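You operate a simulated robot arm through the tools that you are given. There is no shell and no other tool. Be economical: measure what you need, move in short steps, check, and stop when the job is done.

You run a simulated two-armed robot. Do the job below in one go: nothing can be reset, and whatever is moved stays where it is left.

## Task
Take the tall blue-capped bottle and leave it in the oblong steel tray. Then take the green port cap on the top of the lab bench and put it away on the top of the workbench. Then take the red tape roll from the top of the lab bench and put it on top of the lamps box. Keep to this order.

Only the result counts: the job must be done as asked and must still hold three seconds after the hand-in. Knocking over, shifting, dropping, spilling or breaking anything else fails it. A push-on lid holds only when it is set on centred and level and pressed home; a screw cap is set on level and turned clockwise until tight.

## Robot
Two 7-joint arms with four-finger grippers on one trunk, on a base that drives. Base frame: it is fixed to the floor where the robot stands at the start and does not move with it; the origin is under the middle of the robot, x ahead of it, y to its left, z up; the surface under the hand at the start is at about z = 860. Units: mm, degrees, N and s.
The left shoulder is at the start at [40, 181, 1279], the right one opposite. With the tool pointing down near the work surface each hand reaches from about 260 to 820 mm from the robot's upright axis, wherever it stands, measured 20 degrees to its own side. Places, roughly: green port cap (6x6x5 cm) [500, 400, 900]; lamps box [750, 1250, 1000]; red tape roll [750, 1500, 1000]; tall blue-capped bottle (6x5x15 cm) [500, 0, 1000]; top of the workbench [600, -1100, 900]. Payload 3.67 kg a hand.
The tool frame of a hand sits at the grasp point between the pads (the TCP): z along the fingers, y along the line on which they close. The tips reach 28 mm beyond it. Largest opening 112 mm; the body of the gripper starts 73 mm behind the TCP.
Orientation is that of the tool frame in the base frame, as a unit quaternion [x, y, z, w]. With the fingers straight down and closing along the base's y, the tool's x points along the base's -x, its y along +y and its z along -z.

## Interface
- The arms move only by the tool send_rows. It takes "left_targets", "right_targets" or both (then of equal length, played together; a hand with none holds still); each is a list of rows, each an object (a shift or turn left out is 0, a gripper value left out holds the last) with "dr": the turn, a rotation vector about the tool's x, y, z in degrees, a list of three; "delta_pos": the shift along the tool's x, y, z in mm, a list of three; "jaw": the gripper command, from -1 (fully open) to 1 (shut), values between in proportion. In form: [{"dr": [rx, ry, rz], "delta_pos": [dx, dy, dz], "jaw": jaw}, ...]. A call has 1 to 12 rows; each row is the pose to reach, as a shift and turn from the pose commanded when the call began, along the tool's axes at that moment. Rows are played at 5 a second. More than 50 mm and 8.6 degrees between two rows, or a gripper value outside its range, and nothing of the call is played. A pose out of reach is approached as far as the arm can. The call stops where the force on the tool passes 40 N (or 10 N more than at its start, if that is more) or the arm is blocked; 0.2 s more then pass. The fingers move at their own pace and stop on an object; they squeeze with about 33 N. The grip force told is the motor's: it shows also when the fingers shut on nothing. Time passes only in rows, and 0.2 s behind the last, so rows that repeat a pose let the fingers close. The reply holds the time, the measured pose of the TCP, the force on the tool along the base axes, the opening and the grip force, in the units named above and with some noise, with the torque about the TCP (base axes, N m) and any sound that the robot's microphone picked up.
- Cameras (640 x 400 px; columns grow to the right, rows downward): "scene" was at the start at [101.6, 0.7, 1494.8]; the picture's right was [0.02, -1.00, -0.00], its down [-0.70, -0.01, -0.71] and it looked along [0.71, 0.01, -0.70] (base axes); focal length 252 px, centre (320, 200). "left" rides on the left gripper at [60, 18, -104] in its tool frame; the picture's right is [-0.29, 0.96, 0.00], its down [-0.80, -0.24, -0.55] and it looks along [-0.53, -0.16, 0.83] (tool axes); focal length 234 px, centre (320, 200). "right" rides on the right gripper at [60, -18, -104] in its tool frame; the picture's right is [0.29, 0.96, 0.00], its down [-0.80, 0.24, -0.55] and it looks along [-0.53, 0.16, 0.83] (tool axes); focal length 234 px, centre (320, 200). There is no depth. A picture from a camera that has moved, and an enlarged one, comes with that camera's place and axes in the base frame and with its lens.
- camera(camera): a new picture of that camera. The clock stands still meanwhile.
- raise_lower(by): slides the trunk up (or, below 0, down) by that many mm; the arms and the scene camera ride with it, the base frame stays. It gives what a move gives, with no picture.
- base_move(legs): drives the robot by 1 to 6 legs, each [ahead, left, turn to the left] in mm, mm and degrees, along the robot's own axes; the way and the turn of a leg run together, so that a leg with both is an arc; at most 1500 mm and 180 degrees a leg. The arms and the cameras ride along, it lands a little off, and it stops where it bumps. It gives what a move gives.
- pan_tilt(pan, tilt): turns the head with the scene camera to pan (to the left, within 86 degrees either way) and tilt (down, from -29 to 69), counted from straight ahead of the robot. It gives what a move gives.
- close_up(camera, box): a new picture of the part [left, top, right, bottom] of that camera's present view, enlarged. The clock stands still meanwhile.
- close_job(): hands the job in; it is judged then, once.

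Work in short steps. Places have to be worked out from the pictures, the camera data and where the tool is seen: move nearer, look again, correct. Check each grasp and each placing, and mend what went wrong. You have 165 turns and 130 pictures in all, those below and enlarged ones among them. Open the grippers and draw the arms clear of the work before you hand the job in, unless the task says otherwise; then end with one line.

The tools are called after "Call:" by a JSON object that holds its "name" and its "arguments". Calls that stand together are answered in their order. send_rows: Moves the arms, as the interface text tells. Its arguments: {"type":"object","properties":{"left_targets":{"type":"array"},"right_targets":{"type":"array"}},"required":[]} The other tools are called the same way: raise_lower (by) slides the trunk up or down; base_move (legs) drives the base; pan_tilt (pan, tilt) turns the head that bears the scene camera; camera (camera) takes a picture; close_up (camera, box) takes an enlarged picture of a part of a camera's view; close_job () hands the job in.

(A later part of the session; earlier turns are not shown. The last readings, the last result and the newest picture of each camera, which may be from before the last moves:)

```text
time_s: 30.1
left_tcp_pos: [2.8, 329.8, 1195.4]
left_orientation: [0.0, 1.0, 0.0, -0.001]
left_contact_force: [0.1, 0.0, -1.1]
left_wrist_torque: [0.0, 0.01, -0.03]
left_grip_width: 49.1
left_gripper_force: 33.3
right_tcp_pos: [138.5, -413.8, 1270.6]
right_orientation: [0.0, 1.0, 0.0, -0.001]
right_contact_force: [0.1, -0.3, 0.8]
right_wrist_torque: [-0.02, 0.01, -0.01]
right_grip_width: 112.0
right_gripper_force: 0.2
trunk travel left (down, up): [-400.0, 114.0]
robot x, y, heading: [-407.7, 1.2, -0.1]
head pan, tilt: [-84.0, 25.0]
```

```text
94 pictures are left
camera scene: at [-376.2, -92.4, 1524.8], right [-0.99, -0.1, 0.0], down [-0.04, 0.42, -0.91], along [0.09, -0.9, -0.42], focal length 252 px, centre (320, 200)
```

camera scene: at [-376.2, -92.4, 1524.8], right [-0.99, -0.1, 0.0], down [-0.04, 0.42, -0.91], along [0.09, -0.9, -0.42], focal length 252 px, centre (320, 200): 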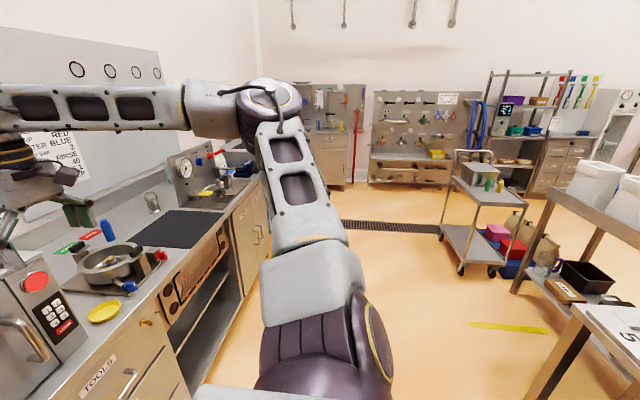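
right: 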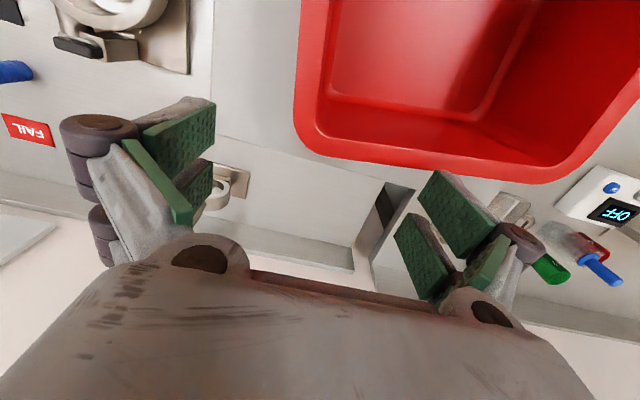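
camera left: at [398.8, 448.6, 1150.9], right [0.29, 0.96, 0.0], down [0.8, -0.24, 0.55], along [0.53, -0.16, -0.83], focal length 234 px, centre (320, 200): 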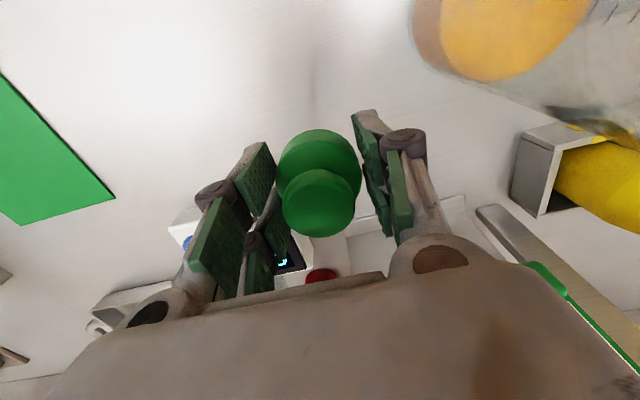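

The table behind is well clear. I drive right 1000 mm along the aisle and look at the workbench.

Call:
{"name": "base_move", "arguments": {"legs": [[0, -1000, 0]]}}

Call:
{"name": "pan_tilt", "arguments": {"pan": 0, "tilt": 35}}

Call:
{"name": "camera", "arguments": {"camera": "scene"}}

```text
time_s: 35.4
left_tcp_pos: [1.6, -659.8, 1195.5]
left_orientation: [0.003, 1.0, 0.0, 0.0]
left_contact_force: [1.2, -0.2, -0.1]
left_wrist_torque: [0.02, 0.0, -0.01]
left_grip_width: 48.8
left_gripper_force: 32.8
right_tcp_pos: [133.0, -1404.0, 1271.4]
right_orientation: [0.003, 1.0, 0.0, -0.001]
right_contact_force: [-0.5, -0.4, -0.6]
right_wrist_torque: [-0.04, 0.0, -0.04]
right_grip_width: 112.0
right_gripper_force: 0.0
trunk travel left (down, up): [-400.0, 114.0]
robot x, y, heading: [-407.4, -986.9, -0.3]
head pan, tilt: [-84.0, 25.0]
```

```text
time_s: 37.0
left_tcp_pos: [1.0, -659.7, 1195.5]
left_orientation: [0.003, 1.0, 0.0, 0.0]
left_contact_force: [0.2, 0.3, 0.0]
left_wrist_torque: [0.0, -0.01, -0.03]
left_grip_width: 48.7
left_gripper_force: 32.5
right_tcp_pos: [131.3, -1403.6, 1272.8]
right_orientation: [0.002, 1.0, 0.0, 0.0]
right_contact_force: [-0.3, -0.2, 0.7]
right_wrist_torque: [0.01, -0.01, 0.01]
right_grip_width: 112.0
right_gripper_force: 0.0
trunk travel left (down, up): [-400.0, 114.0]
robot x, y, heading: [-412.6, -991.8, -0.5]
head pan, tilt: [0.0, 35.0]
```

```text
93 pictures are left
camera scene: at [-301.6, -989.3, 1509.0], right [-0.01, -1.0, 0.0], down [-0.57, 0.0, -0.82], along [0.82, -0.01, -0.57], focal length 252 px, centre (320, 200)
```

scene: 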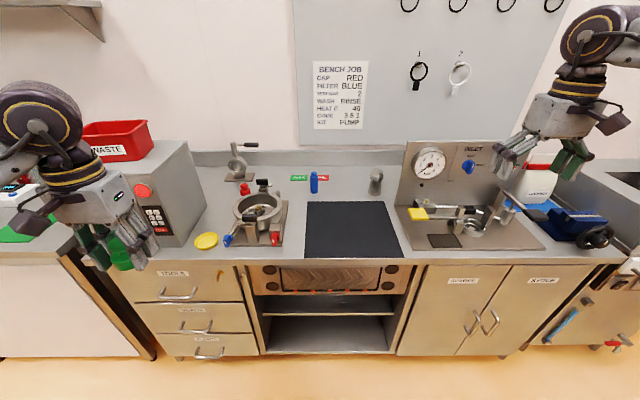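

I zoom on the workbench top to find a bare spot.

Call:
{"name": "close_up", "arguments": {"camera": "scene", "box": [190, 130, 430, 280]}}

```text
2.67 times, centred on (310, 205) of scene
camera zoom: at [-301.6, -989.3, 1509.0], right [-0.01, -1.0, 0.0], down [-0.57, 0.0, -0.82], along [0.82, -0.01, -0.57], focal length 672 px, centre (347, 187)
```

zoom: 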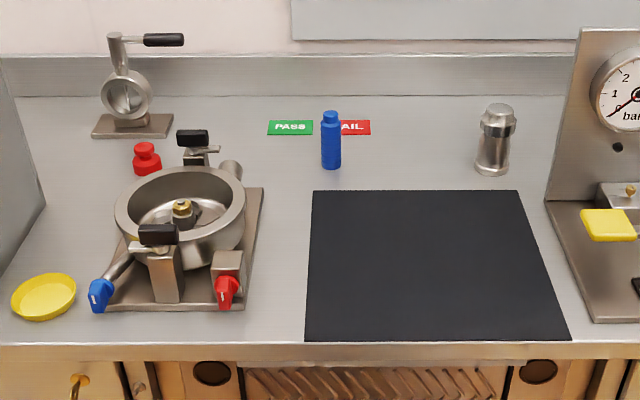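

Bare area behind the mat at about (690, -1110) is free. I tuck both hands in, then drive right and forward.

Call:
{"name": "send_rows", "arguments": {"left_targets": [{"delta_pos": [0, -45, 0]}, {"delta_pos": [0, -90, -10]}, {"delta_pos": [0, -135, -20]}, {"delta_pos": [0, -180, -20]}, {"delta_pos": [0, -225, -20]}], "right_targets": [{"delta_pos": [30, 0, -15]}, {"delta_pos": [60, 0, -30]}, {"delta_pos": [90, 0, -45]}, {"delta_pos": [120, 0, -60]}, {"delta_pos": [150, 0, -60]}]}}

Call:
{"name": "base_move", "arguments": {"legs": [[0, -130, 0.5], [390, 0, 0]]}}

Call:
{"name": "camera", "arguments": {"camera": "scene"}}

```text
time_s: 38.1
left_tcp_pos: [1.0, -888.4, 1217.0]
left_orientation: [0.001, 1.0, 0.001, 0.0]
left_contact_force: [0.1, 0.0, -0.1]
left_wrist_torque: [0.02, -0.01, -0.02]
left_grip_width: 48.7
left_gripper_force: 32.6
right_tcp_pos: [-16.4, -1404.6, 1331.6]
right_orientation: [0.003, 1.0, 0.001, 0.001]
right_contact_force: [-0.1, -1.0, -0.2]
right_wrist_torque: [0.04, 0.02, 0.02]
right_grip_width: 111.9
right_gripper_force: 0.1
trunk travel left (down, up): [-400.0, 114.0]
robot x, y, heading: [-405.6, -987.7, -0.2]
head pan, tilt: [0.0, 35.0]
```

```text
time_s: 41.6
left_tcp_pos: [392.0, -1009.2, 1217.4]
left_orientation: [-0.002, 1.0, 0.0, 0.0]
left_contact_force: [-0.2, -0.1, 1.1]
left_wrist_torque: [0.01, -0.02, 0.0]
left_grip_width: 49.0
left_gripper_force: 33.1
right_tcp_pos: [380.4, -1525.9, 1332.5]
right_orientation: [-0.001, 1.0, 0.0, 0.0]
right_contact_force: [0.2, 0.0, -0.3]
right_wrist_torque: [0.0, -0.01, 0.02]
right_grip_width: 112.0
right_gripper_force: 0.1
trunk travel left (down, up): [-400.0, 114.0]
robot x, y, heading: [-15.1, -1115.7, 0.0]
head pan, tilt: [0.0, 35.0]
```

```text
91 pictures are left
camera scene: at [91.2, -1115.9, 1509.1], right [0.0, -1.0, 0.0], down [-0.57, 0.0, -0.82], along [0.82, 0.0, -0.57], focal length 252 px, centre (320, 200)
```

scene: 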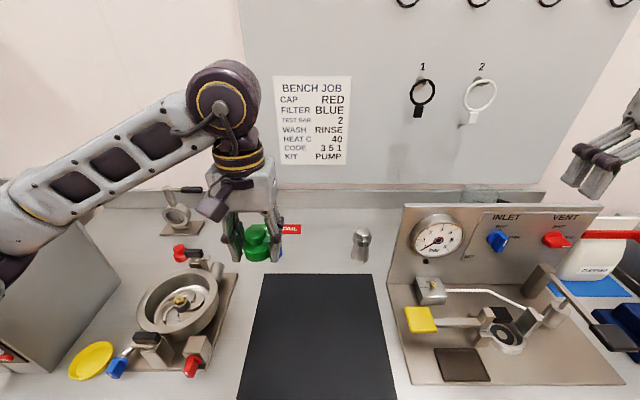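

The spot (690, -1110) lies between the blue bottle (y about -973) and the shaker (y about -1246). I carry the cap there, staying high.

Call:
{"name": "send_rows", "arguments": {"left_targets": [{"delta_pos": [-42, -15, 0]}, {"delta_pos": [-84, -30, 0]}, {"delta_pos": [-126, -45, 0]}, {"delta_pos": [-168, -60, 0]}, {"delta_pos": [-210, -75, 10]}, {"delta_pos": [-252, -88, 20]}, {"delta_pos": [-298, -100, 30]}, {"delta_pos": [-298, -100, 70]}, {"delta_pos": [-298, -100, 110]}]}}

Call:
{"name": "camera", "arguments": {"camera": "left"}}

Call:
{"name": "camera", "arguments": {"camera": "scene"}}

```text
time_s: 43.6
left_tcp_pos: [694.3, -1108.9, 1107.0]
left_orientation: [-0.002, 1.0, 0.0, 0.0]
left_contact_force: [-0.6, 0.5, -0.2]
left_wrist_torque: [-0.02, 0.02, -0.01]
left_grip_width: 49.0
left_gripper_force: 33.1
right_tcp_pos: [380.4, -1524.5, 1333.3]
right_orientation: [-0.001, 1.0, 0.0, 0.0]
right_contact_force: [-0.5, -0.6, -0.2]
right_wrist_torque: [-0.02, -0.04, 0.03]
right_grip_width: 112.0
right_gripper_force: 0.0
trunk travel left (down, up): [-400.0, 114.0]
robot x, y, heading: [-16.4, -1116.2, 0.2]
head pan, tilt: [0.0, 35.0]
```

```text
90 pictures are left
camera left: at [633.2, -1090.2, 1210.0], right [0.29, 0.96, 0.0], down [0.8, -0.24, 0.55], along [0.53, -0.16, -0.83], focal length 234 px, centre (320, 200)
```

left: 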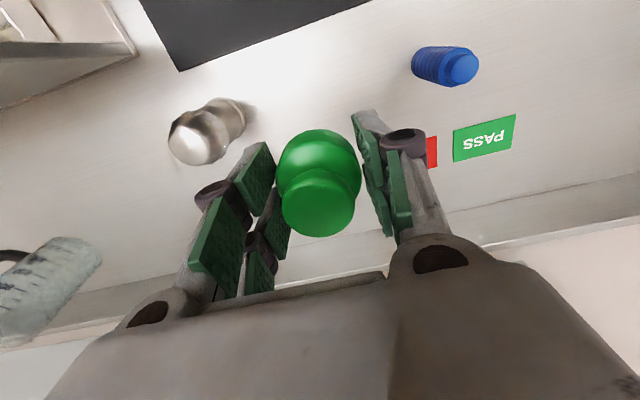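

```text
89 pictures are left
camera scene: at [93.0, -1115.2, 1508.9], right [0.0, -1.0, 0.0], down [-0.57, 0.0, -0.82], along [0.82, 0.0, -0.57], focal length 252 px, centre (320, 200)
```

scene: 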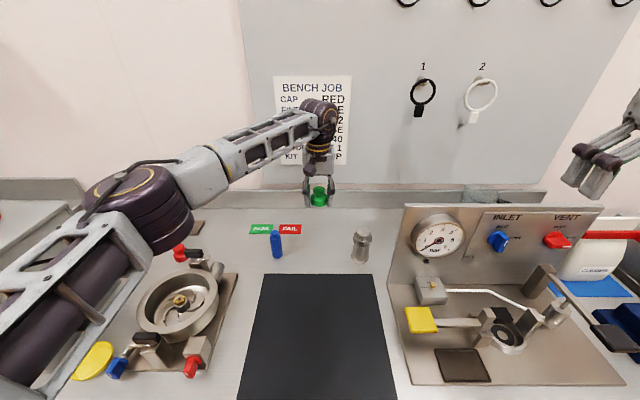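

The spot is clear. I lower to just above the bench, contact expected near TCP z 927.

Call:
{"name": "send_rows", "arguments": {"left_targets": [{"delta_pos": [0, 0, 40]}, {"delta_pos": [0, 0, 80]}, {"delta_pos": [0, 0, 120]}, {"delta_pos": [0, 0, 150]}, {"delta_pos": [0, 0, 165]}, {"delta_pos": [0, 0, 165]}]}}

Call:
{"name": "camera", "arguments": {"camera": "scene"}}

```text
time_s: 45.0
left_tcp_pos: [690.1, -1109.9, 942.2]
left_orientation: [-0.002, 1.0, 0.001, -0.001]
left_contact_force: [0.0, -0.6, 0.2]
left_wrist_torque: [0.01, -0.01, 0.02]
left_grip_width: 48.8
left_gripper_force: 32.7
right_tcp_pos: [381.5, -1525.5, 1331.9]
right_orientation: [-0.001, 1.0, 0.001, -0.001]
right_contact_force: [-0.5, 1.2, 0.1]
right_wrist_torque: [0.01, -0.05, 0.03]
right_grip_width: 112.1
right_gripper_force: 0.1
trunk travel left (down, up): [-400.0, 114.0]
robot x, y, heading: [-14.7, -1115.7, -0.0]
head pan, tilt: [0.0, 35.0]
```

```text
88 pictures are left
camera scene: at [92.0, -1116.0, 1509.0], right [0.0, -1.0, 0.0], down [-0.57, 0.0, -0.82], along [0.82, 0.0, -0.57], focal length 252 px, centre (320, 200)
```

scene: 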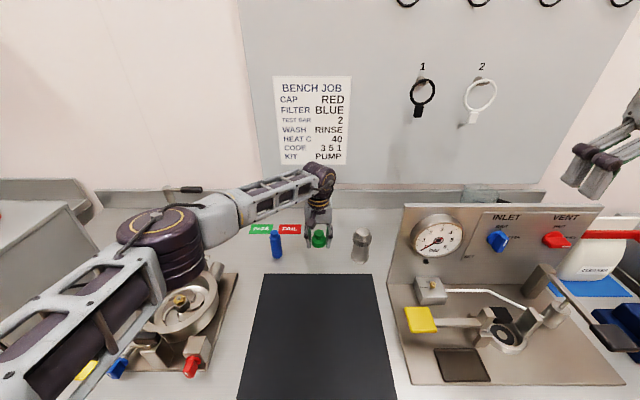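

Now creep down to contact.

Call:
{"name": "send_rows", "arguments": {"left_targets": [{"delta_pos": [0, 0, 4]}, {"delta_pos": [0, 0, 8]}, {"delta_pos": [0, 0, 11]}, {"delta_pos": [0, 0, 11]}]}}

Call:
{"name": "close_up", "arguments": {"camera": "scene", "box": [260, 170, 380, 270]}}

```text
time_s: 46.0
left_tcp_pos: [692.8, -1110.1, 931.8]
left_orientation: [-0.002, 1.0, 0.0, 0.0]
left_contact_force: [0.0, -0.7, -0.2]
left_wrist_torque: [-0.02, 0.01, 0.05]
left_grip_width: 48.7
left_gripper_force: 33.1
right_tcp_pos: [381.4, -1525.1, 1331.4]
right_orientation: [-0.001, 1.0, 0.0, 0.0]
right_contact_force: [0.1, 1.0, -0.4]
right_wrist_torque: [0.01, 0.02, 0.03]
right_grip_width: 112.1
right_gripper_force: 0.2
trunk travel left (down, up): [-400.0, 114.0]
robot x, y, heading: [-17.6, -1115.0, 0.1]
head pan, tilt: [0.0, 35.0]
```

```text
4.00 times, centred on (320, 220) of scene
camera zoom: at [92.2, -1116.0, 1509.0], right [0.0, -1.0, 0.0], down [-0.57, 0.0, -0.82], along [0.82, 0.0, -0.57], focal length 1009 px, centre (320, 120)
```

zoom: 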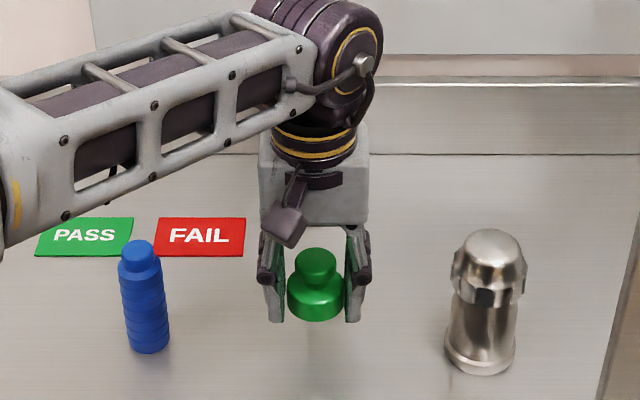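

No contact yet; I continue in small steps.

Call:
{"name": "send_rows", "arguments": {"left_targets": [{"delta_pos": [0, 0, 2]}, {"delta_pos": [0, 0, 4]}, {"delta_pos": [0, 0, 5]}, {"delta_pos": [0, 0, 5]}]}}

```text
time_s: 47.0
left_tcp_pos: [690.7, -1109.8, 925.7]
left_orientation: [-0.002, 1.0, 0.001, 0.001]
left_contact_force: [0.1, 0.7, 0.3]
left_wrist_torque: [0.04, -0.01, 0.04]
left_grip_width: 48.9
left_gripper_force: 33.0
right_tcp_pos: [381.3, -1525.7, 1332.7]
right_orientation: [-0.001, 1.0, 0.0, 0.0]
right_contact_force: [0.6, -0.2, -0.4]
right_wrist_torque: [-0.05, -0.01, -0.03]
right_grip_width: 111.9
right_gripper_force: 0.1
trunk travel left (down, up): [-400.0, 114.0]
robot x, y, heading: [-15.6, -1114.5, 0.1]
head pan, tilt: [0.0, 35.0]
```

Still free; further 1.5 mm steps.

Call:
{"name": "send_rows", "arguments": {"left_targets": [{"delta_pos": [0, 0, 1.5]}, {"delta_pos": [0, 0, 3]}, {"delta_pos": [0, 0, 3]}]}}

Call:
{"name": "close_up", "arguments": {"camera": "scene", "box": [290, 210, 350, 260]}}

```text
time_s: 47.8
left_tcp_pos: [691.6, -1110.0, 922.1]
left_orientation: [-0.002, 1.0, 0.0, 0.0]
left_contact_force: [0.2, -0.3, 0.1]
left_wrist_torque: [0.01, 0.02, -0.02]
left_grip_width: 48.8
left_gripper_force: 33.1
right_tcp_pos: [381.1, -1525.5, 1332.4]
right_orientation: [-0.001, 1.0, 0.0, 0.001]
right_contact_force: [-1.2, 0.2, 0.3]
right_wrist_torque: [-0.01, 0.02, -0.02]
right_grip_width: 112.3
right_gripper_force: 0.0
trunk travel left (down, up): [-400.0, 114.0]
robot x, y, heading: [-17.6, -1117.2, -0.0]
head pan, tilt: [0.0, 35.0]
```

```text
8.00 times, centred on (320, 235) of scene
camera zoom: at [92.2, -1115.9, 1509.0], right [0.0, -1.0, 0.0], down [-0.57, 0.0, -0.82], along [0.82, 0.0, -0.57], focal length 2018 px, centre (320, -80)
```

zoom: 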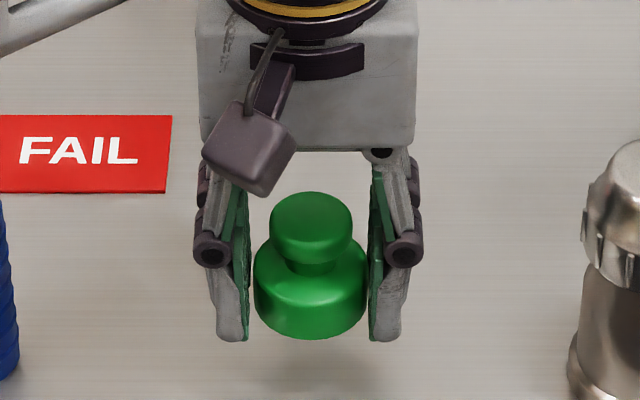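

A shadow gap remains, so this bench is lower than the lab bench. I go down 8 mm in 2 mm rows.

Call:
{"name": "send_rows", "arguments": {"left_targets": [{"delta_pos": [0, 0, 2]}, {"delta_pos": [0, 0, 4]}, {"delta_pos": [0, 0, 6]}, {"delta_pos": [0, 0, 8]}, {"delta_pos": [0, 0, 8]}]}}

Call:
{"name": "close_up", "arguments": {"camera": "scene", "box": [290, 210, 350, 260]}}

```text
time_s: 49.0
left_tcp_pos: [690.6, -1108.4, 915.5]
left_orientation: [-0.002, 1.0, 0.0, 0.001]
left_contact_force: [0.1, -0.6, -0.6]
left_wrist_torque: [-0.04, 0.03, 0.0]
left_grip_width: 48.9
left_gripper_force: 32.9
right_tcp_pos: [382.2, -1525.5, 1332.4]
right_orientation: [-0.001, 1.0, 0.0, 0.0]
right_contact_force: [0.5, -0.1, 0.3]
right_wrist_torque: [-0.02, 0.01, -0.04]
right_grip_width: 112.0
right_gripper_force: 0.0
trunk travel left (down, up): [-400.0, 114.0]
robot x, y, heading: [-15.2, -1114.5, 0.0]
head pan, tilt: [0.0, 35.0]
```

```text
8.00 times, centred on (320, 235) of scene
camera zoom: at [92.2, -1115.9, 1509.0], right [0.0, -1.0, 0.0], down [-0.57, 0.0, -0.82], along [0.82, 0.0, -0.57], focal length 2018 px, centre (320, -80)
```

zoom: 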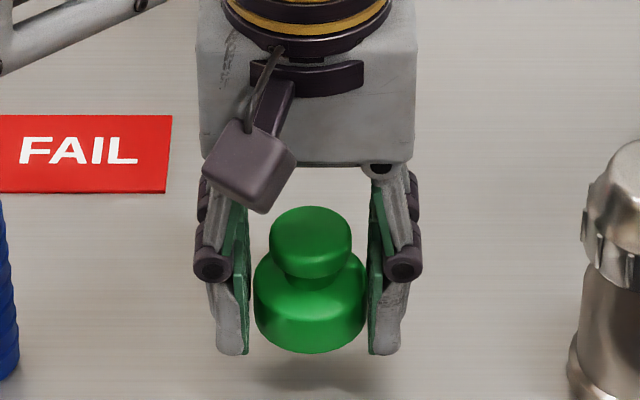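

The shadow is converging. I go down another 16 mm in 2 mm rows.

Call:
{"name": "send_rows", "arguments": {"left_targets": [{"delta_pos": [0, 0, 2]}, {"delta_pos": [0, 0, 4]}, {"delta_pos": [0, 0, 6]}, {"delta_pos": [0, 0, 8]}, {"delta_pos": [0, 0, 10]}, {"delta_pos": [0, 0, 12]}, {"delta_pos": [0, 0, 14]}, {"delta_pos": [0, 0, 14]}]}}

Call:
{"name": "close_up", "arguments": {"camera": "scene", "box": [290, 210, 350, 260]}}

```text
time_s: 50.8
left_tcp_pos: [691.1, -1108.5, 901.8]
left_orientation: [-0.001, 1.0, 0.0, 0.0]
left_contact_force: [-0.5, -0.5, 0.0]
left_wrist_torque: [0.03, 0.01, -0.03]
left_grip_width: 48.7
left_gripper_force: 32.8
right_tcp_pos: [381.9, -1524.9, 1333.0]
right_orientation: [-0.001, 1.0, 0.0, 0.001]
right_contact_force: [-0.4, -0.1, 0.1]
right_wrist_torque: [0.0, -0.02, 0.0]
right_grip_width: 111.7
right_gripper_force: 0.0
trunk travel left (down, up): [-400.0, 114.0]
robot x, y, heading: [-15.9, -1115.8, 0.0]
head pan, tilt: [0.0, 35.0]
```

```text
8.00 times, centred on (320, 235) of scene
camera zoom: at [92.2, -1115.9, 1509.0], right [0.0, -1.0, 0.0], down [-0.57, 0.0, -0.82], along [0.82, 0.0, -0.57], focal length 2018 px, centre (320, -80)
```

zoom: 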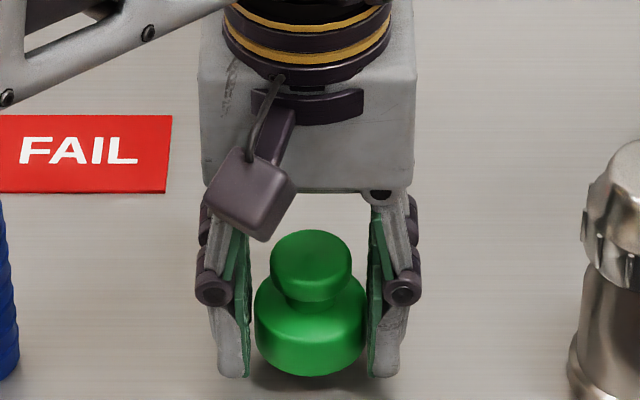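

Nearly there. Another 10 mm in 2 mm rows, watching force.

Call:
{"name": "send_rows", "arguments": {"left_targets": [{"delta_pos": [0, 0, 2]}, {"delta_pos": [0, 0, 4]}, {"delta_pos": [0, 0, 6]}, {"delta_pos": [0, 0, 8]}, {"delta_pos": [0, 0, 8]}]}}

Call:
{"name": "close_up", "arguments": {"camera": "scene", "box": [290, 210, 350, 260]}}

```text
time_s: 52.0
left_tcp_pos: [692.7, -1109.6, 892.3]
left_orientation: [-0.001, 1.0, 0.0, 0.0]
left_contact_force: [0.5, -0.4, -0.4]
left_wrist_torque: [0.0, 0.01, 0.0]
left_grip_width: 49.0
left_gripper_force: 32.9
right_tcp_pos: [382.1, -1526.0, 1332.1]
right_orientation: [-0.001, 1.0, 0.0, 0.0]
right_contact_force: [0.0, 0.8, 0.3]
right_wrist_torque: [0.01, 0.01, -0.04]
right_grip_width: 112.1
right_gripper_force: 0.0
trunk travel left (down, up): [-400.0, 114.0]
robot x, y, heading: [-16.3, -1115.7, 0.0]
head pan, tilt: [0.0, 35.0]
```

```text
8.00 times, centred on (320, 235) of scene
camera zoom: at [92.2, -1115.9, 1509.0], right [0.0, -1.0, 0.0], down [-0.57, 0.0, -0.82], along [0.82, 0.0, -0.57], focal length 2018 px, centre (320, -80)
```

zoom: 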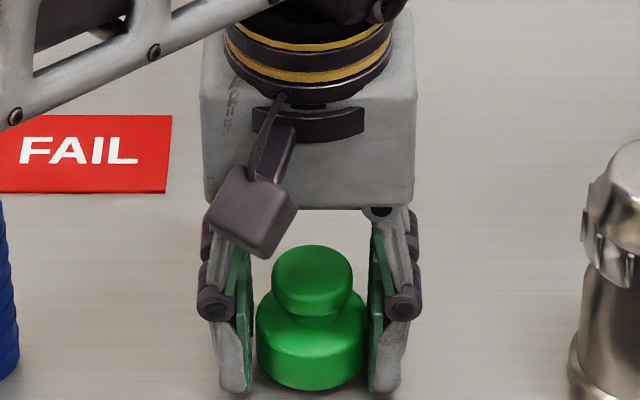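

Call:
{"name": "send_rows", "arguments": {"left_targets": [{"delta_pos": [0, 0, 1.5]}, {"delta_pos": [0, 0, 3]}, {"delta_pos": [0, 0, 4.5]}, {"delta_pos": [0, 0, 4.5]}]}}

Call:
{"name": "close_up", "arguments": {"camera": "scene", "box": [290, 210, 350, 260]}}

```text
time_s: 53.0
left_tcp_pos: [693.7, -1109.1, 888.0]
left_orientation: [-0.002, 1.0, -0.001, -0.001]
left_contact_force: [0.0, 0.2, -1.2]
left_wrist_torque: [0.03, 0.01, 0.03]
left_grip_width: 48.8
left_gripper_force: 33.1
right_tcp_pos: [381.7, -1525.8, 1331.9]
right_orientation: [-0.001, 1.0, 0.0, 0.0]
right_contact_force: [-0.1, -0.6, 0.0]
right_wrist_torque: [-0.03, 0.0, 0.05]
right_grip_width: 112.2
right_gripper_force: 0.1
trunk travel left (down, up): [-400.0, 114.0]
robot x, y, heading: [-16.4, -1115.2, -0.1]
head pan, tilt: [0.0, 35.0]
```

```text
8.00 times, centred on (320, 235) of scene
camera zoom: at [92.2, -1116.0, 1509.0], right [0.0, -1.0, 0.0], down [-0.57, 0.0, -0.82], along [0.82, 0.0, -0.57], focal length 2018 px, centre (320, -80)
```

zoom: 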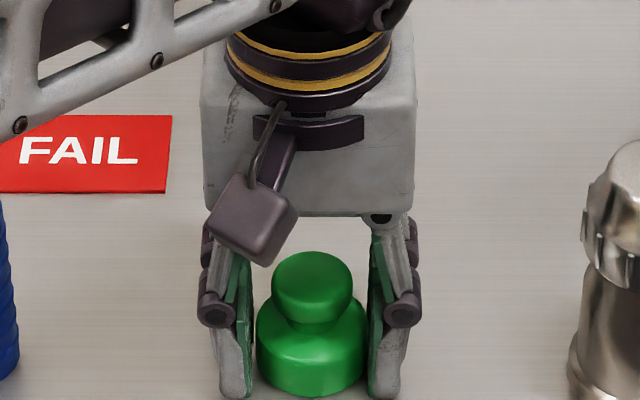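

Shadow almost closed; 1 mm rows now.

Call:
{"name": "send_rows", "arguments": {"left_targets": [{"delta_pos": [0, 0, 1]}, {"delta_pos": [0, 0, 2]}, {"delta_pos": [0, 0, 3]}, {"delta_pos": [0, 0, 3]}]}}

```text
time_s: 54.0
left_tcp_pos: [690.8, -1109.6, 886.4]
left_orientation: [-0.002, 1.0, -0.001, 0.001]
left_contact_force: [0.8, 0.8, 8.8]
left_wrist_torque: [0.15, 0.14, -0.04]
left_grip_width: 49.0
left_gripper_force: 33.0
right_tcp_pos: [380.0, -1524.8, 1332.8]
right_orientation: [-0.002, 1.0, -0.001, 0.0]
right_contact_force: [0.0, 0.5, -0.4]
right_wrist_torque: [0.02, 0.01, 0.0]
right_grip_width: 111.8
right_gripper_force: 0.2
trunk travel left (down, up): [-400.0, 114.0]
robot x, y, heading: [-17.5, -1114.5, -0.0]
head pan, tilt: [0.0, 35.0]
```

Contact at 9 N. I release gently and rise.

Call:
{"name": "send_rows", "arguments": {"left_targets": [{"jaw": 0.05}, {"jaw": -0.1}, {"jaw": -0.3}, {"jaw": -0.45}, {"jaw": -0.45}, {"delta_pos": [0, 0, -30]}, {"delta_pos": [0, 0, -70]}, {"delta_pos": [0, 0, -110]}, {"delta_pos": [0, 0, -150]}, {"delta_pos": [0, 0, -190]}]}}

Call:
{"name": "close_up", "arguments": {"camera": "scene", "box": [220, 150, 420, 275]}}

```text
time_s: 56.2
left_tcp_pos: [689.3, -1110.3, 1076.6]
left_orientation: [-0.002, 1.0, 0.0, 0.0]
left_contact_force: [0.0, -0.8, 0.6]
left_wrist_torque: [-0.01, 0.0, -0.01]
left_grip_width: 81.4
left_gripper_force: 0.0
right_tcp_pos: [379.9, -1525.9, 1333.4]
right_orientation: [-0.001, 1.0, 0.0, 0.0]
right_contact_force: [0.4, -0.2, -0.3]
right_wrist_torque: [0.0, -0.03, -0.01]
right_grip_width: 112.1
right_gripper_force: 0.0
trunk travel left (down, up): [-400.0, 114.0]
robot x, y, heading: [-16.3, -1117.4, 0.2]
head pan, tilt: [0.0, 35.0]
```

```text
3.20 times, centred on (320, 212) of scene
camera zoom: at [91.2, -1116.1, 1509.1], right [0.0, -1.0, 0.0], down [-0.57, 0.0, -0.82], along [0.82, 0.0, -0.57], focal length 807 px, centre (320, 160)
```

zoom: 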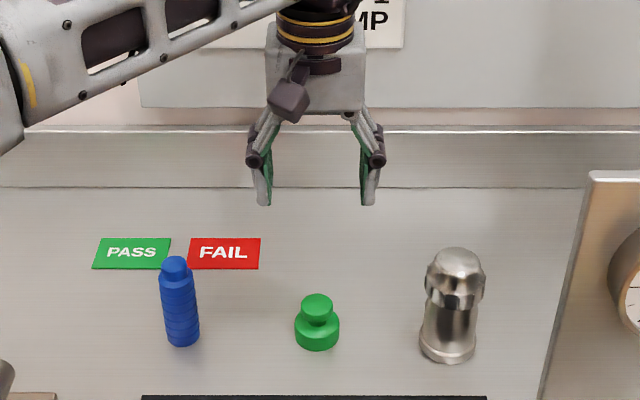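

The cap stands on the workbench. I withdraw the left hand high and back along the same path.

Call:
{"name": "send_rows", "arguments": {"left_targets": [{"delta_pos": [0, 0, -45]}, {"delta_pos": [0, 0, -90]}, {"delta_pos": [40, 5, -110]}, {"delta_pos": [82, 15, -130]}, {"delta_pos": [126, 30, -140]}, {"delta_pos": [170, 45, -140]}, {"delta_pos": [212, 60, -140]}, {"delta_pos": [254, 80, -140]}, {"delta_pos": [298, 100, -140]}]}}

Call:
{"name": "base_move", "arguments": {"legs": [[-390, 0, 0]]}}

Call:
{"name": "pan_tilt", "arguments": {"pan": 84, "tilt": 25}}

Call:
{"name": "camera", "arguments": {"camera": "scene"}}

```text
time_s: 58.2
left_tcp_pos: [392.2, -1009.3, 1213.8]
left_orientation: [-0.001, 1.0, -0.001, 0.001]
left_contact_force: [-0.3, 0.2, 0.0]
left_wrist_torque: [-0.01, -0.06, 0.01]
left_grip_width: 81.1
left_gripper_force: 0.1
right_tcp_pos: [378.8, -1524.2, 1333.9]
right_orientation: [-0.001, 1.0, -0.001, 0.001]
right_contact_force: [1.2, 0.4, -0.1]
right_wrist_torque: [0.0, -0.04, -0.02]
right_grip_width: 112.1
right_gripper_force: 0.1
trunk travel left (down, up): [-400.0, 114.0]
robot x, y, heading: [-18.0, -1114.9, 0.2]
head pan, tilt: [0.0, 35.0]
```

```text
time_s: 60.7
left_tcp_pos: [9.7, -1011.0, 1213.1]
left_orientation: [-0.003, 1.0, 0.001, 0.0]
left_contact_force: [0.2, -0.7, -0.6]
left_wrist_torque: [0.01, 0.01, -0.02]
left_grip_width: 81.3
left_gripper_force: 0.0
right_tcp_pos: [-1.2, -1525.2, 1332.1]
right_orientation: [-0.003, 1.0, 0.0, -0.001]
right_contact_force: [0.5, -0.3, 0.1]
right_wrist_torque: [-0.02, 0.01, -0.01]
right_grip_width: 111.8
right_gripper_force: 0.0
trunk travel left (down, up): [-400.0, 114.0]
robot x, y, heading: [-399.3, -1117.8, 0.2]
head pan, tilt: [0.0, 35.0]
```

```text
time_s: 62.2
left_tcp_pos: [9.9, -1011.2, 1213.4]
left_orientation: [-0.004, 1.0, 0.0, -0.001]
left_contact_force: [1.3, 0.5, 0.2]
left_wrist_torque: [0.0, 0.03, 0.02]
left_grip_width: 81.2
left_gripper_force: 0.2
right_tcp_pos: [-1.1, -1526.1, 1332.0]
right_orientation: [-0.003, 1.0, 0.0, -0.001]
right_contact_force: [0.2, 0.5, -0.2]
right_wrist_torque: [0.0, 0.01, 0.02]
right_grip_width: 111.7
right_gripper_force: 0.1
trunk travel left (down, up): [-400.0, 114.0]
robot x, y, heading: [-398.6, -1118.8, 0.2]
head pan, tilt: [84.0, 25.0]
```

```text
80 pictures are left
camera scene: at [-371.0, -1025.8, 1524.8], right [0.99, -0.1, 0.0], down [-0.04, -0.42, -0.91], along [0.09, 0.9, -0.42], focal length 252 px, centre (320, 200)
```

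scene: 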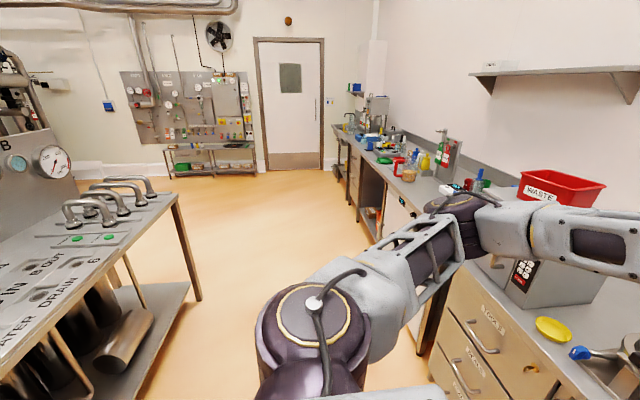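

The aisle to the left is clear (island edge at x of about -1160). I drive left 1200, then 1150 mm.

Call:
{"name": "base_move", "arguments": {"legs": [[0, 1200, -0.2], [0, 1150, 0]]}}

Call:
{"name": "pan_tilt", "arguments": {"pan": 0, "tilt": 35}}

Call:
{"name": "camera", "arguments": {"camera": "scene"}}

```text
time_s: 74.3
left_tcp_pos: [5.9, 1378.2, 1213.5]
left_orientation: [-0.001, 1.0, 0.0, 0.001]
left_contact_force: [-0.2, -0.7, -1.4]
left_wrist_torque: [0.04, 0.0, 0.02]
left_grip_width: 81.7
left_gripper_force: 0.1
right_tcp_pos: [-7.4, 865.5, 1332.9]
right_orientation: [0.0, 1.0, 0.0, -0.001]
right_contact_force: [0.2, 0.1, 0.3]
right_wrist_torque: [-0.02, -0.03, 0.0]
right_grip_width: 111.9
right_gripper_force: 0.1
trunk travel left (down, up): [-400.0, 114.0]
robot x, y, heading: [-406.7, 1273.0, 0.1]
head pan, tilt: [84.0, 25.0]
```

```text
time_s: 75.9
left_tcp_pos: [6.0, 1379.2, 1214.1]
left_orientation: [0.0, 1.0, 0.0, 0.0]
left_contact_force: [-0.2, 0.4, -0.3]
left_wrist_torque: [-0.02, -0.01, 0.01]
left_grip_width: 81.2
left_gripper_force: 0.1
right_tcp_pos: [-7.1, 865.0, 1332.4]
right_orientation: [0.0, 1.0, 0.0, 0.0]
right_contact_force: [-0.3, -0.5, -0.5]
right_wrist_torque: [-0.01, 0.03, -0.01]
right_grip_width: 111.7
right_gripper_force: 0.1
trunk travel left (down, up): [-400.0, 114.0]
robot x, y, heading: [-407.0, 1270.5, 0.3]
head pan, tilt: [0.0, 35.0]
```

```text
79 pictures are left
camera scene: at [-296.1, 1274.3, 1509.0], right [0.0, -1.0, 0.0], down [-0.57, 0.0, -0.82], along [0.82, 0.0, -0.57], focal length 252 px, centre (320, 200)
```

scene: 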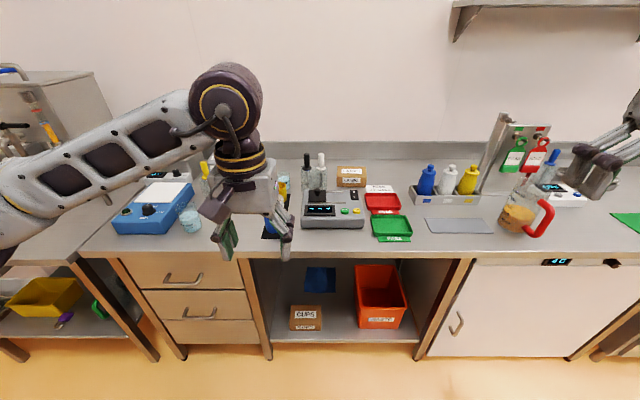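

I zoom in on the bench section ahead.

Call:
{"name": "close_up", "arguments": {"camera": "scene", "box": [100, 140, 300, 265]}}

Call:
{"name": "close_up", "arguments": {"camera": "scene", "box": [250, 140, 450, 265]}}

```text
3.20 times, centred on (200, 202) of scene
camera zoom: at [-296.1, 1274.3, 1509.0], right [0.0, -1.0, 0.0], down [-0.57, 0.0, -0.82], along [0.82, 0.0, -0.57], focal length 807 px, centre (704, 192)
```

zoom: 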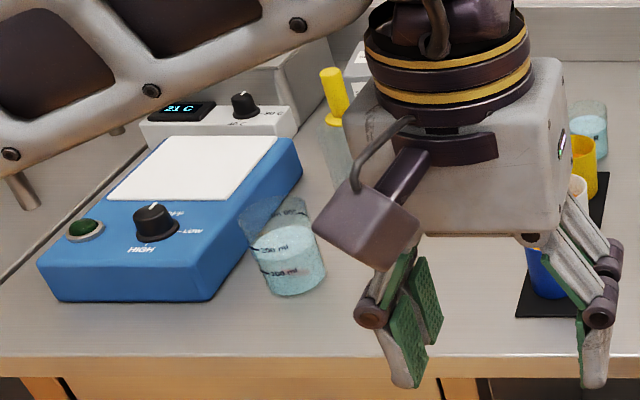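

```text
3.20 times, centred on (350, 202) of scene
camera zoom: at [-296.1, 1274.3, 1509.0], right [0.0, -1.0, 0.0], down [-0.57, 0.0, -0.82], along [0.82, 0.0, -0.57], focal length 807 px, centre (224, 192)
```

zoom: 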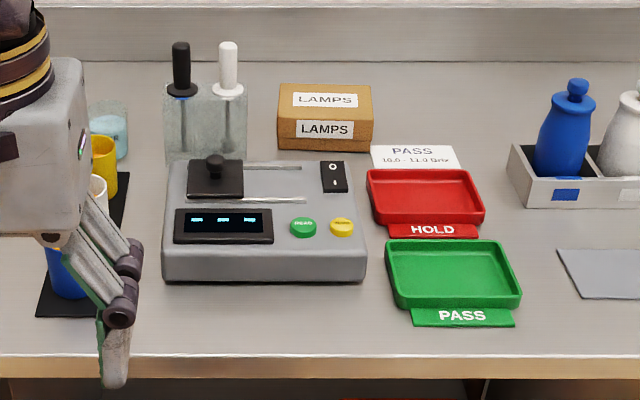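

The lamps box is at about (740, 1127). The tape roll is hidden behind the hand, so I shift the left hand right to see.

Call:
{"name": "send_rows", "arguments": {"left_targets": [{"delta_pos": [0, -45, 0]}, {"delta_pos": [0, -90, 0]}, {"delta_pos": [0, -135, -20]}, {"delta_pos": [0, -180, -40]}, {"delta_pos": [0, -220, -60]}]}}

Call:
{"name": "close_up", "arguments": {"camera": "scene", "box": [100, 130, 320, 270]}}

```text
time_s: 77.1
left_tcp_pos: [7.7, 1155.2, 1273.7]
left_orientation: [-0.002, 1.0, 0.001, -0.001]
left_contact_force: [-0.3, -0.7, 0.5]
left_wrist_torque: [0.01, -0.01, 0.01]
left_grip_width: 81.2
left_gripper_force: 0.0
right_tcp_pos: [-8.1, 860.8, 1332.3]
right_orientation: [-0.001, 1.0, 0.0, 0.001]
right_contact_force: [0.4, -1.2, -0.2]
right_wrist_torque: [0.02, -0.03, 0.03]
right_grip_width: 112.0
right_gripper_force: 0.2
trunk travel left (down, up): [-400.0, 114.0]
robot x, y, heading: [-401.5, 1275.4, 0.1]
head pan, tilt: [0.0, 35.0]
```

```text
2.86 times, centred on (210, 200) of scene
camera zoom: at [-296.5, 1272.0, 1509.1], right [0.0, -1.0, 0.0], down [-0.57, 0.0, -0.82], along [0.82, 0.0, -0.57], focal length 720 px, centre (634, 200)
```

zoom: 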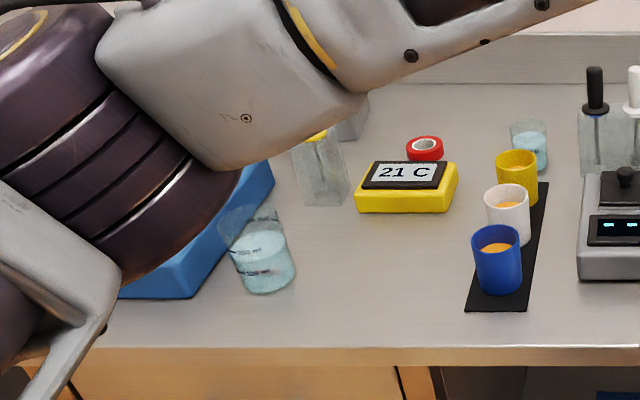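

The tape roll lies flat behind the yellow thermometer at about (718, 1615). I drive left 160 and forward 390, then look again.

Call:
{"name": "base_move", "arguments": {"legs": [[0, 160, 0], [390, 0, 0]]}}

Call:
{"name": "camera", "arguments": {"camera": "scene"}}

```text
time_s: 80.7
left_tcp_pos: [404.2, 1322.2, 1274.8]
left_orientation: [-0.001, 1.0, 0.0, 0.0]
left_contact_force: [-0.2, -1.1, -0.4]
left_wrist_torque: [0.0, -0.01, 0.02]
left_grip_width: 81.3
left_gripper_force: 0.1
right_tcp_pos: [389.5, 1029.4, 1333.1]
right_orientation: [-0.001, 1.0, 0.001, 0.0]
right_contact_force: [0.6, -0.2, -0.7]
right_wrist_torque: [0.03, -0.01, 0.01]
right_grip_width: 112.1
right_gripper_force: 0.1
trunk travel left (down, up): [-400.0, 114.0]
robot x, y, heading: [-5.6, 1438.9, 0.3]
head pan, tilt: [0.0, 35.0]
```

```text
75 pictures are left
camera scene: at [100.4, 1438.8, 1509.1], right [0.0, -1.0, 0.0], down [-0.57, 0.0, -0.82], along [0.82, 0.0, -0.57], focal length 252 px, centre (320, 200)
```

scene: 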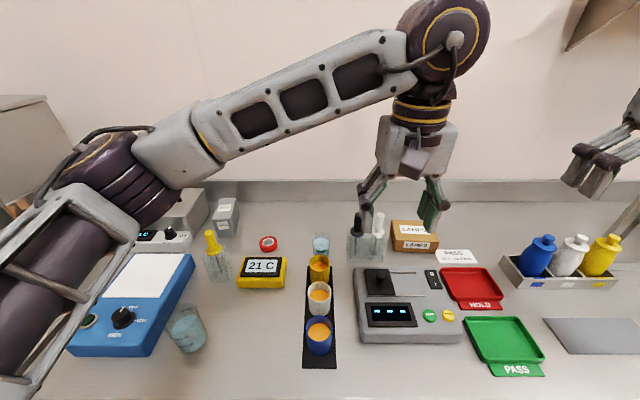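

The roll is at about (709, 1612). I move the left hand over it at a safe height.

Call:
{"name": "send_rows", "arguments": {"left_targets": [{"delta_pos": [-33, 32, 0]}, {"delta_pos": [-66, 64, 0], "jaw": -1}, {"delta_pos": [-99, 96, 0]}, {"delta_pos": [-132, 128, 0]}, {"delta_pos": [-165, 160, 0]}, {"delta_pos": [-198, 192, 10]}, {"delta_pos": [-231, 224, 20]}, {"delta_pos": [-260, 256, 30]}, {"delta_pos": [-285, 290, 50]}, {"delta_pos": [-285, 290, 95]}, {"delta_pos": [-285, 290, 130]}]}}

Call:
{"name": "camera", "arguments": {"camera": "left"}}

Call:
{"name": "camera", "arguments": {"camera": "scene"}}

```text
time_s: 83.1
left_tcp_pos: [687.7, 1613.7, 1144.3]
left_orientation: [-0.002, 1.0, 0.0, 0.0]
left_contact_force: [0.7, -0.9, 0.6]
left_wrist_torque: [-0.01, -0.01, 0.03]
left_grip_width: 112.0
left_gripper_force: 0.1
right_tcp_pos: [390.4, 1029.0, 1332.5]
right_orientation: [0.0, 1.0, 0.0, -0.001]
right_contact_force: [-0.3, -0.1, -0.6]
right_wrist_torque: [-0.03, 0.02, 0.0]
right_grip_width: 112.1
right_gripper_force: 0.0
trunk travel left (down, up): [-400.0, 114.0]
robot x, y, heading: [-8.0, 1439.4, -0.1]
head pan, tilt: [0.0, 35.0]
```

```text
74 pictures are left
camera left: at [628.2, 1632.6, 1247.9], right [0.29, 0.96, 0.0], down [0.8, -0.24, 0.55], along [0.53, -0.16, -0.83], focal length 234 px, centre (320, 200)
```

left: 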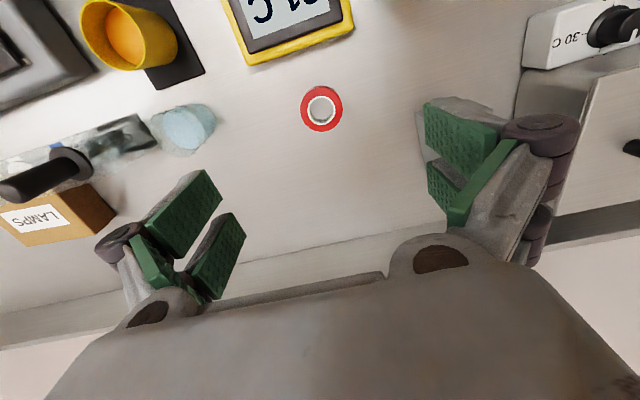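

```text
73 pictures are left
camera scene: at [102.0, 1439.0, 1509.0], right [0.0, -1.0, 0.0], down [-0.57, 0.0, -0.82], along [0.82, 0.0, -0.57], focal length 252 px, centre (320, 200)
```

scene: 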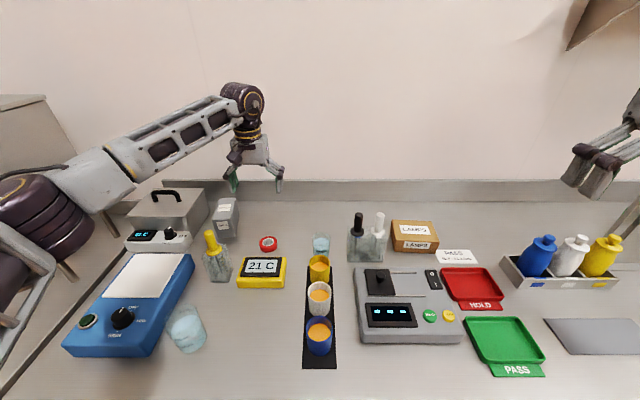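

The roll's centre is at about (697, 1613). I narrow the jaw, centre and lower to z of about 990 for a check.

Call:
{"name": "send_rows", "arguments": {"left_targets": [{"delta_pos": [-9, 0, 40], "jaw": -0.65}, {"delta_pos": [-9, 0, 80]}, {"delta_pos": [-9, 0, 120]}, {"delta_pos": [-9, 0, 155]}, {"delta_pos": [-9, 0, 155]}]}}

Call:
{"name": "camera", "arguments": {"camera": "left"}}

Call:
{"name": "close_up", "arguments": {"camera": "scene", "box": [180, 170, 340, 270]}}

```text
time_s: 84.3
left_tcp_pos: [698.8, 1613.0, 990.7]
left_orientation: [-0.002, 1.0, -0.001, 0.0]
left_contact_force: [-0.1, 0.6, -0.1]
left_wrist_torque: [0.0, 0.0, -0.01]
left_grip_width: 92.3
left_gripper_force: 0.0
right_tcp_pos: [389.6, 1028.5, 1333.1]
right_orientation: [-0.001, 1.0, 0.0, 0.0]
right_contact_force: [-0.2, -0.1, 0.6]
right_wrist_torque: [0.0, -0.02, -0.01]
right_grip_width: 111.8
right_gripper_force: 0.0
trunk travel left (down, up): [-400.0, 114.0]
robot x, y, heading: [-6.4, 1440.4, 0.0]
head pan, tilt: [0.0, 35.0]
```

```text
72 pictures are left
camera left: at [637.6, 1631.4, 1093.8], right [0.29, 0.96, 0.0], down [0.8, -0.24, 0.55], along [0.53, -0.16, -0.83], focal length 234 px, centre (320, 200)
```

left: 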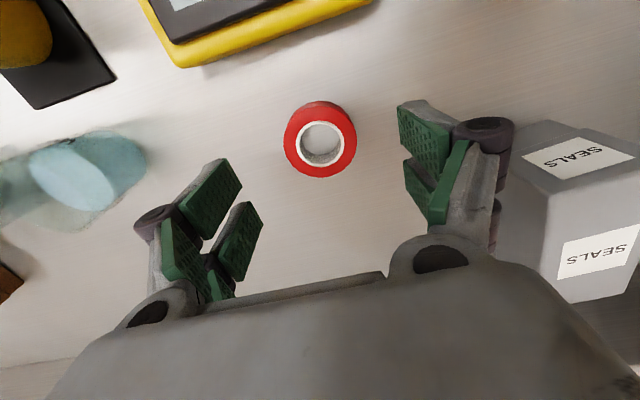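

```text
4.00 times, centred on (260, 220) of scene
camera zoom: at [100.9, 1438.9, 1509.1], right [0.0, -1.0, 0.0], down [-0.57, 0.0, -0.82], along [0.82, 0.0, -0.57], focal length 1009 px, centre (560, 120)
```

zoom: 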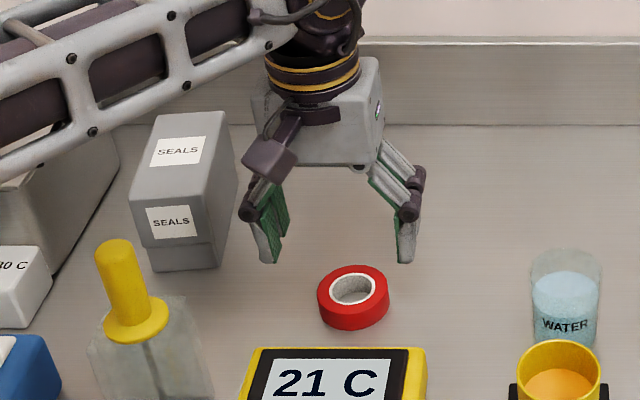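

Centred. I lower 60 mm to straddle the roll and close.

Call:
{"name": "send_rows", "arguments": {"left_targets": [{"delta_pos": [1, 0, 30]}, {"delta_pos": [1, 0, 52]}, {"delta_pos": [1, 0, 60]}, {"delta_pos": [1, 0, 60]}]}}

Call:
{"name": "camera", "arguments": {"camera": "left"}}

Call:
{"name": "close_up", "arguments": {"camera": "scene", "box": [180, 170, 340, 270]}}

```text
time_s: 85.3
left_tcp_pos: [697.1, 1614.0, 927.6]
left_orientation: [-0.002, 1.0, 0.0, 0.0]
left_contact_force: [0.3, -0.8, -0.6]
left_wrist_torque: [0.03, 0.01, 0.02]
left_grip_width: 92.3
left_gripper_force: 0.0
right_tcp_pos: [391.2, 1030.2, 1332.1]
right_orientation: [-0.001, 1.0, 0.0, 0.0]
right_contact_force: [-0.1, -0.2, -0.2]
right_wrist_torque: [0.03, 0.01, 0.02]
right_grip_width: 111.8
right_gripper_force: 0.0
trunk travel left (down, up): [-400.0, 114.0]
robot x, y, heading: [-7.0, 1435.6, 0.1]
head pan, tilt: [0.0, 35.0]
```

```text
70 pictures are left
camera left: at [636.8, 1631.9, 1031.8], right [0.29, 0.96, 0.0], down [0.8, -0.24, 0.55], along [0.53, -0.16, -0.83], focal length 234 px, centre (320, 200)
```

left: 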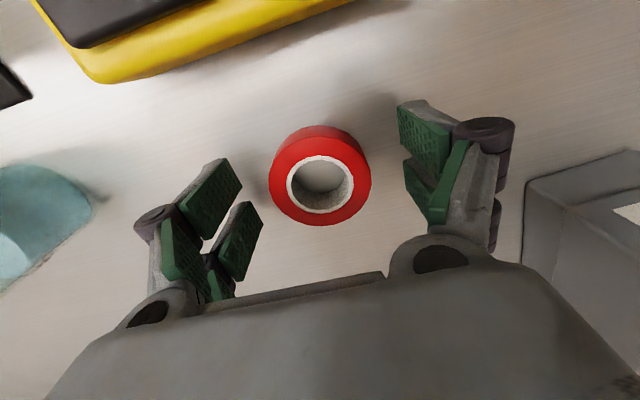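

```text
4.00 times, centred on (260, 220) of scene
camera zoom: at [101.6, 1439.0, 1509.0], right [0.0, -1.0, 0.0], down [-0.57, 0.0, -0.82], along [0.82, 0.0, -0.57], focal length 1009 px, centre (560, 120)
```

zoom: 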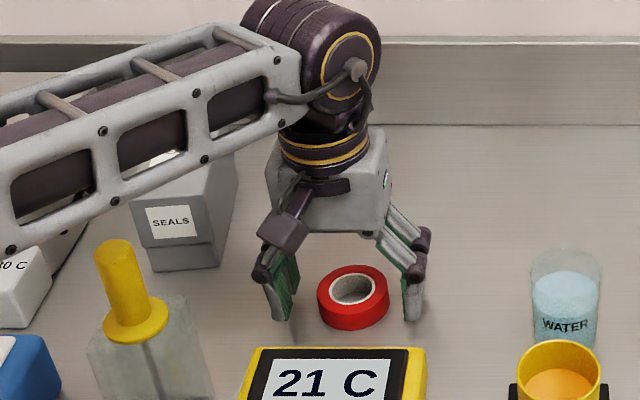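

The roll sits between the pads with its top near TCP height. I close.

Call:
{"name": "send_rows", "arguments": {"left_targets": [{"jaw": 1}, {"jaw": 1}, {"jaw": 1}, {"jaw": 1}]}}

Call:
{"name": "camera", "arguments": {"camera": "left"}}

```text
time_s: 86.3
left_tcp_pos: [696.5, 1613.0, 929.0]
left_orientation: [-0.002, 1.0, 0.0, 0.0]
left_contact_force: [-0.2, 0.9, 0.8]
left_wrist_torque: [0.0, 0.03, -0.03]
left_grip_width: 55.8
left_gripper_force: 32.9
right_tcp_pos: [390.6, 1028.8, 1333.3]
right_orientation: [0.0, 1.0, -0.001, 0.0]
right_contact_force: [-0.3, -0.1, -0.1]
right_wrist_torque: [-0.01, 0.0, 0.03]
right_grip_width: 112.1
right_gripper_force: 0.1
trunk travel left (down, up): [-400.0, 114.0]
robot x, y, heading: [-9.2, 1441.2, 0.0]
head pan, tilt: [0.0, 35.0]
```

```text
68 pictures are left
camera left: at [636.6, 1631.7, 1032.3], right [0.29, 0.96, 0.0], down [0.8, -0.24, 0.55], along [0.53, -0.16, -0.83], focal length 234 px, centre (320, 200)
```

left: 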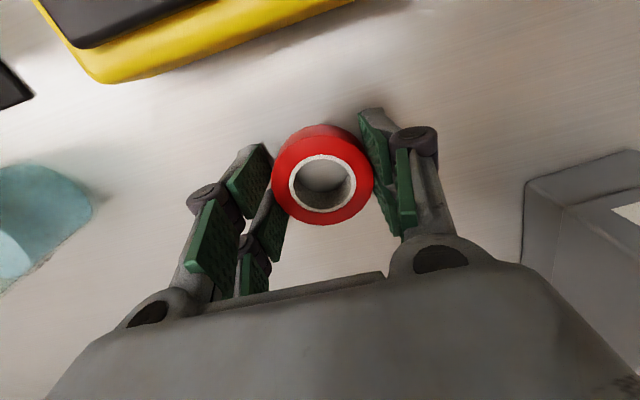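

Held at 56 mm. I lift straight up and draw back to travel position.

Call:
{"name": "send_rows", "arguments": {"left_targets": [{"delta_pos": [0, 0, -20]}, {"delta_pos": [0, 0, -65]}, {"delta_pos": [0, 0, -110]}, {"delta_pos": [0, 0, -155]}, {"delta_pos": [0, 0, -200]}, {"delta_pos": [0, 0, -245]}, {"delta_pos": [40, -20, -260]}, {"delta_pos": [80, -40, -270]}, {"delta_pos": [120, -60, -280]}, {"delta_pos": [160, -80, -290]}, {"delta_pos": [200, -100, -290]}, {"delta_pos": [240, -120, -290]}]}}

Call:
{"name": "camera", "arguments": {"camera": "left"}}

Call:
{"name": "camera", "arguments": {"camera": "scene"}}

```text
time_s: 88.9
left_tcp_pos: [454.3, 1490.5, 1220.7]
left_orientation: [-0.002, 1.0, 0.0, -0.001]
left_contact_force: [0.0, 0.4, -0.2]
left_wrist_torque: [0.05, 0.0, 0.02]
left_grip_width: 55.6
left_gripper_force: 33.4
right_tcp_pos: [388.9, 1028.5, 1333.2]
right_orientation: [-0.001, 1.0, 0.001, 0.0]
right_contact_force: [-1.3, 0.5, 0.9]
right_wrist_torque: [0.05, -0.03, 0.0]
right_grip_width: 112.1
right_gripper_force: 0.1
trunk travel left (down, up): [-400.0, 114.0]
robot x, y, heading: [-6.3, 1440.8, 0.1]
head pan, tilt: [0.0, 35.0]
```

```text
67 pictures are left
camera left: at [393.4, 1509.2, 1323.8], right [0.28, 0.96, 0.0], down [0.8, -0.24, 0.55], along [0.53, -0.16, -0.83], focal length 234 px, centre (320, 200)
```

left: 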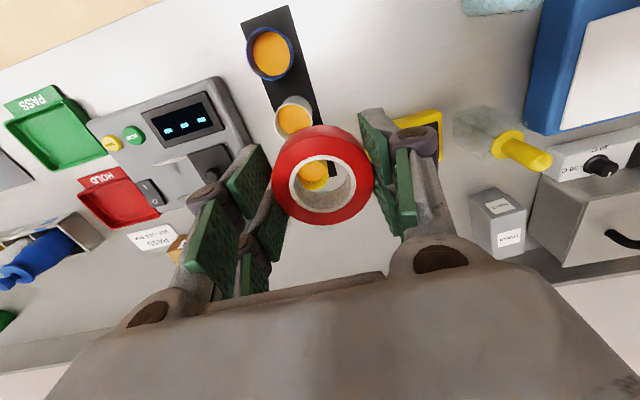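

```text
66 pictures are left
camera scene: at [100.6, 1438.1, 1509.1], right [0.0, -1.0, 0.0], down [-0.57, 0.0, -0.82], along [0.82, 0.0, -0.57], focal length 252 px, centre (320, 200)
```

scene: 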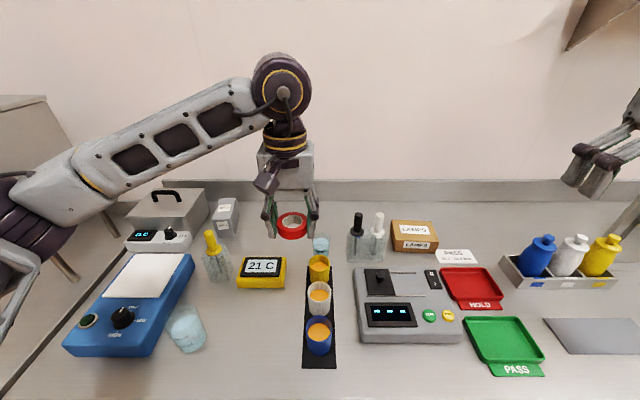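

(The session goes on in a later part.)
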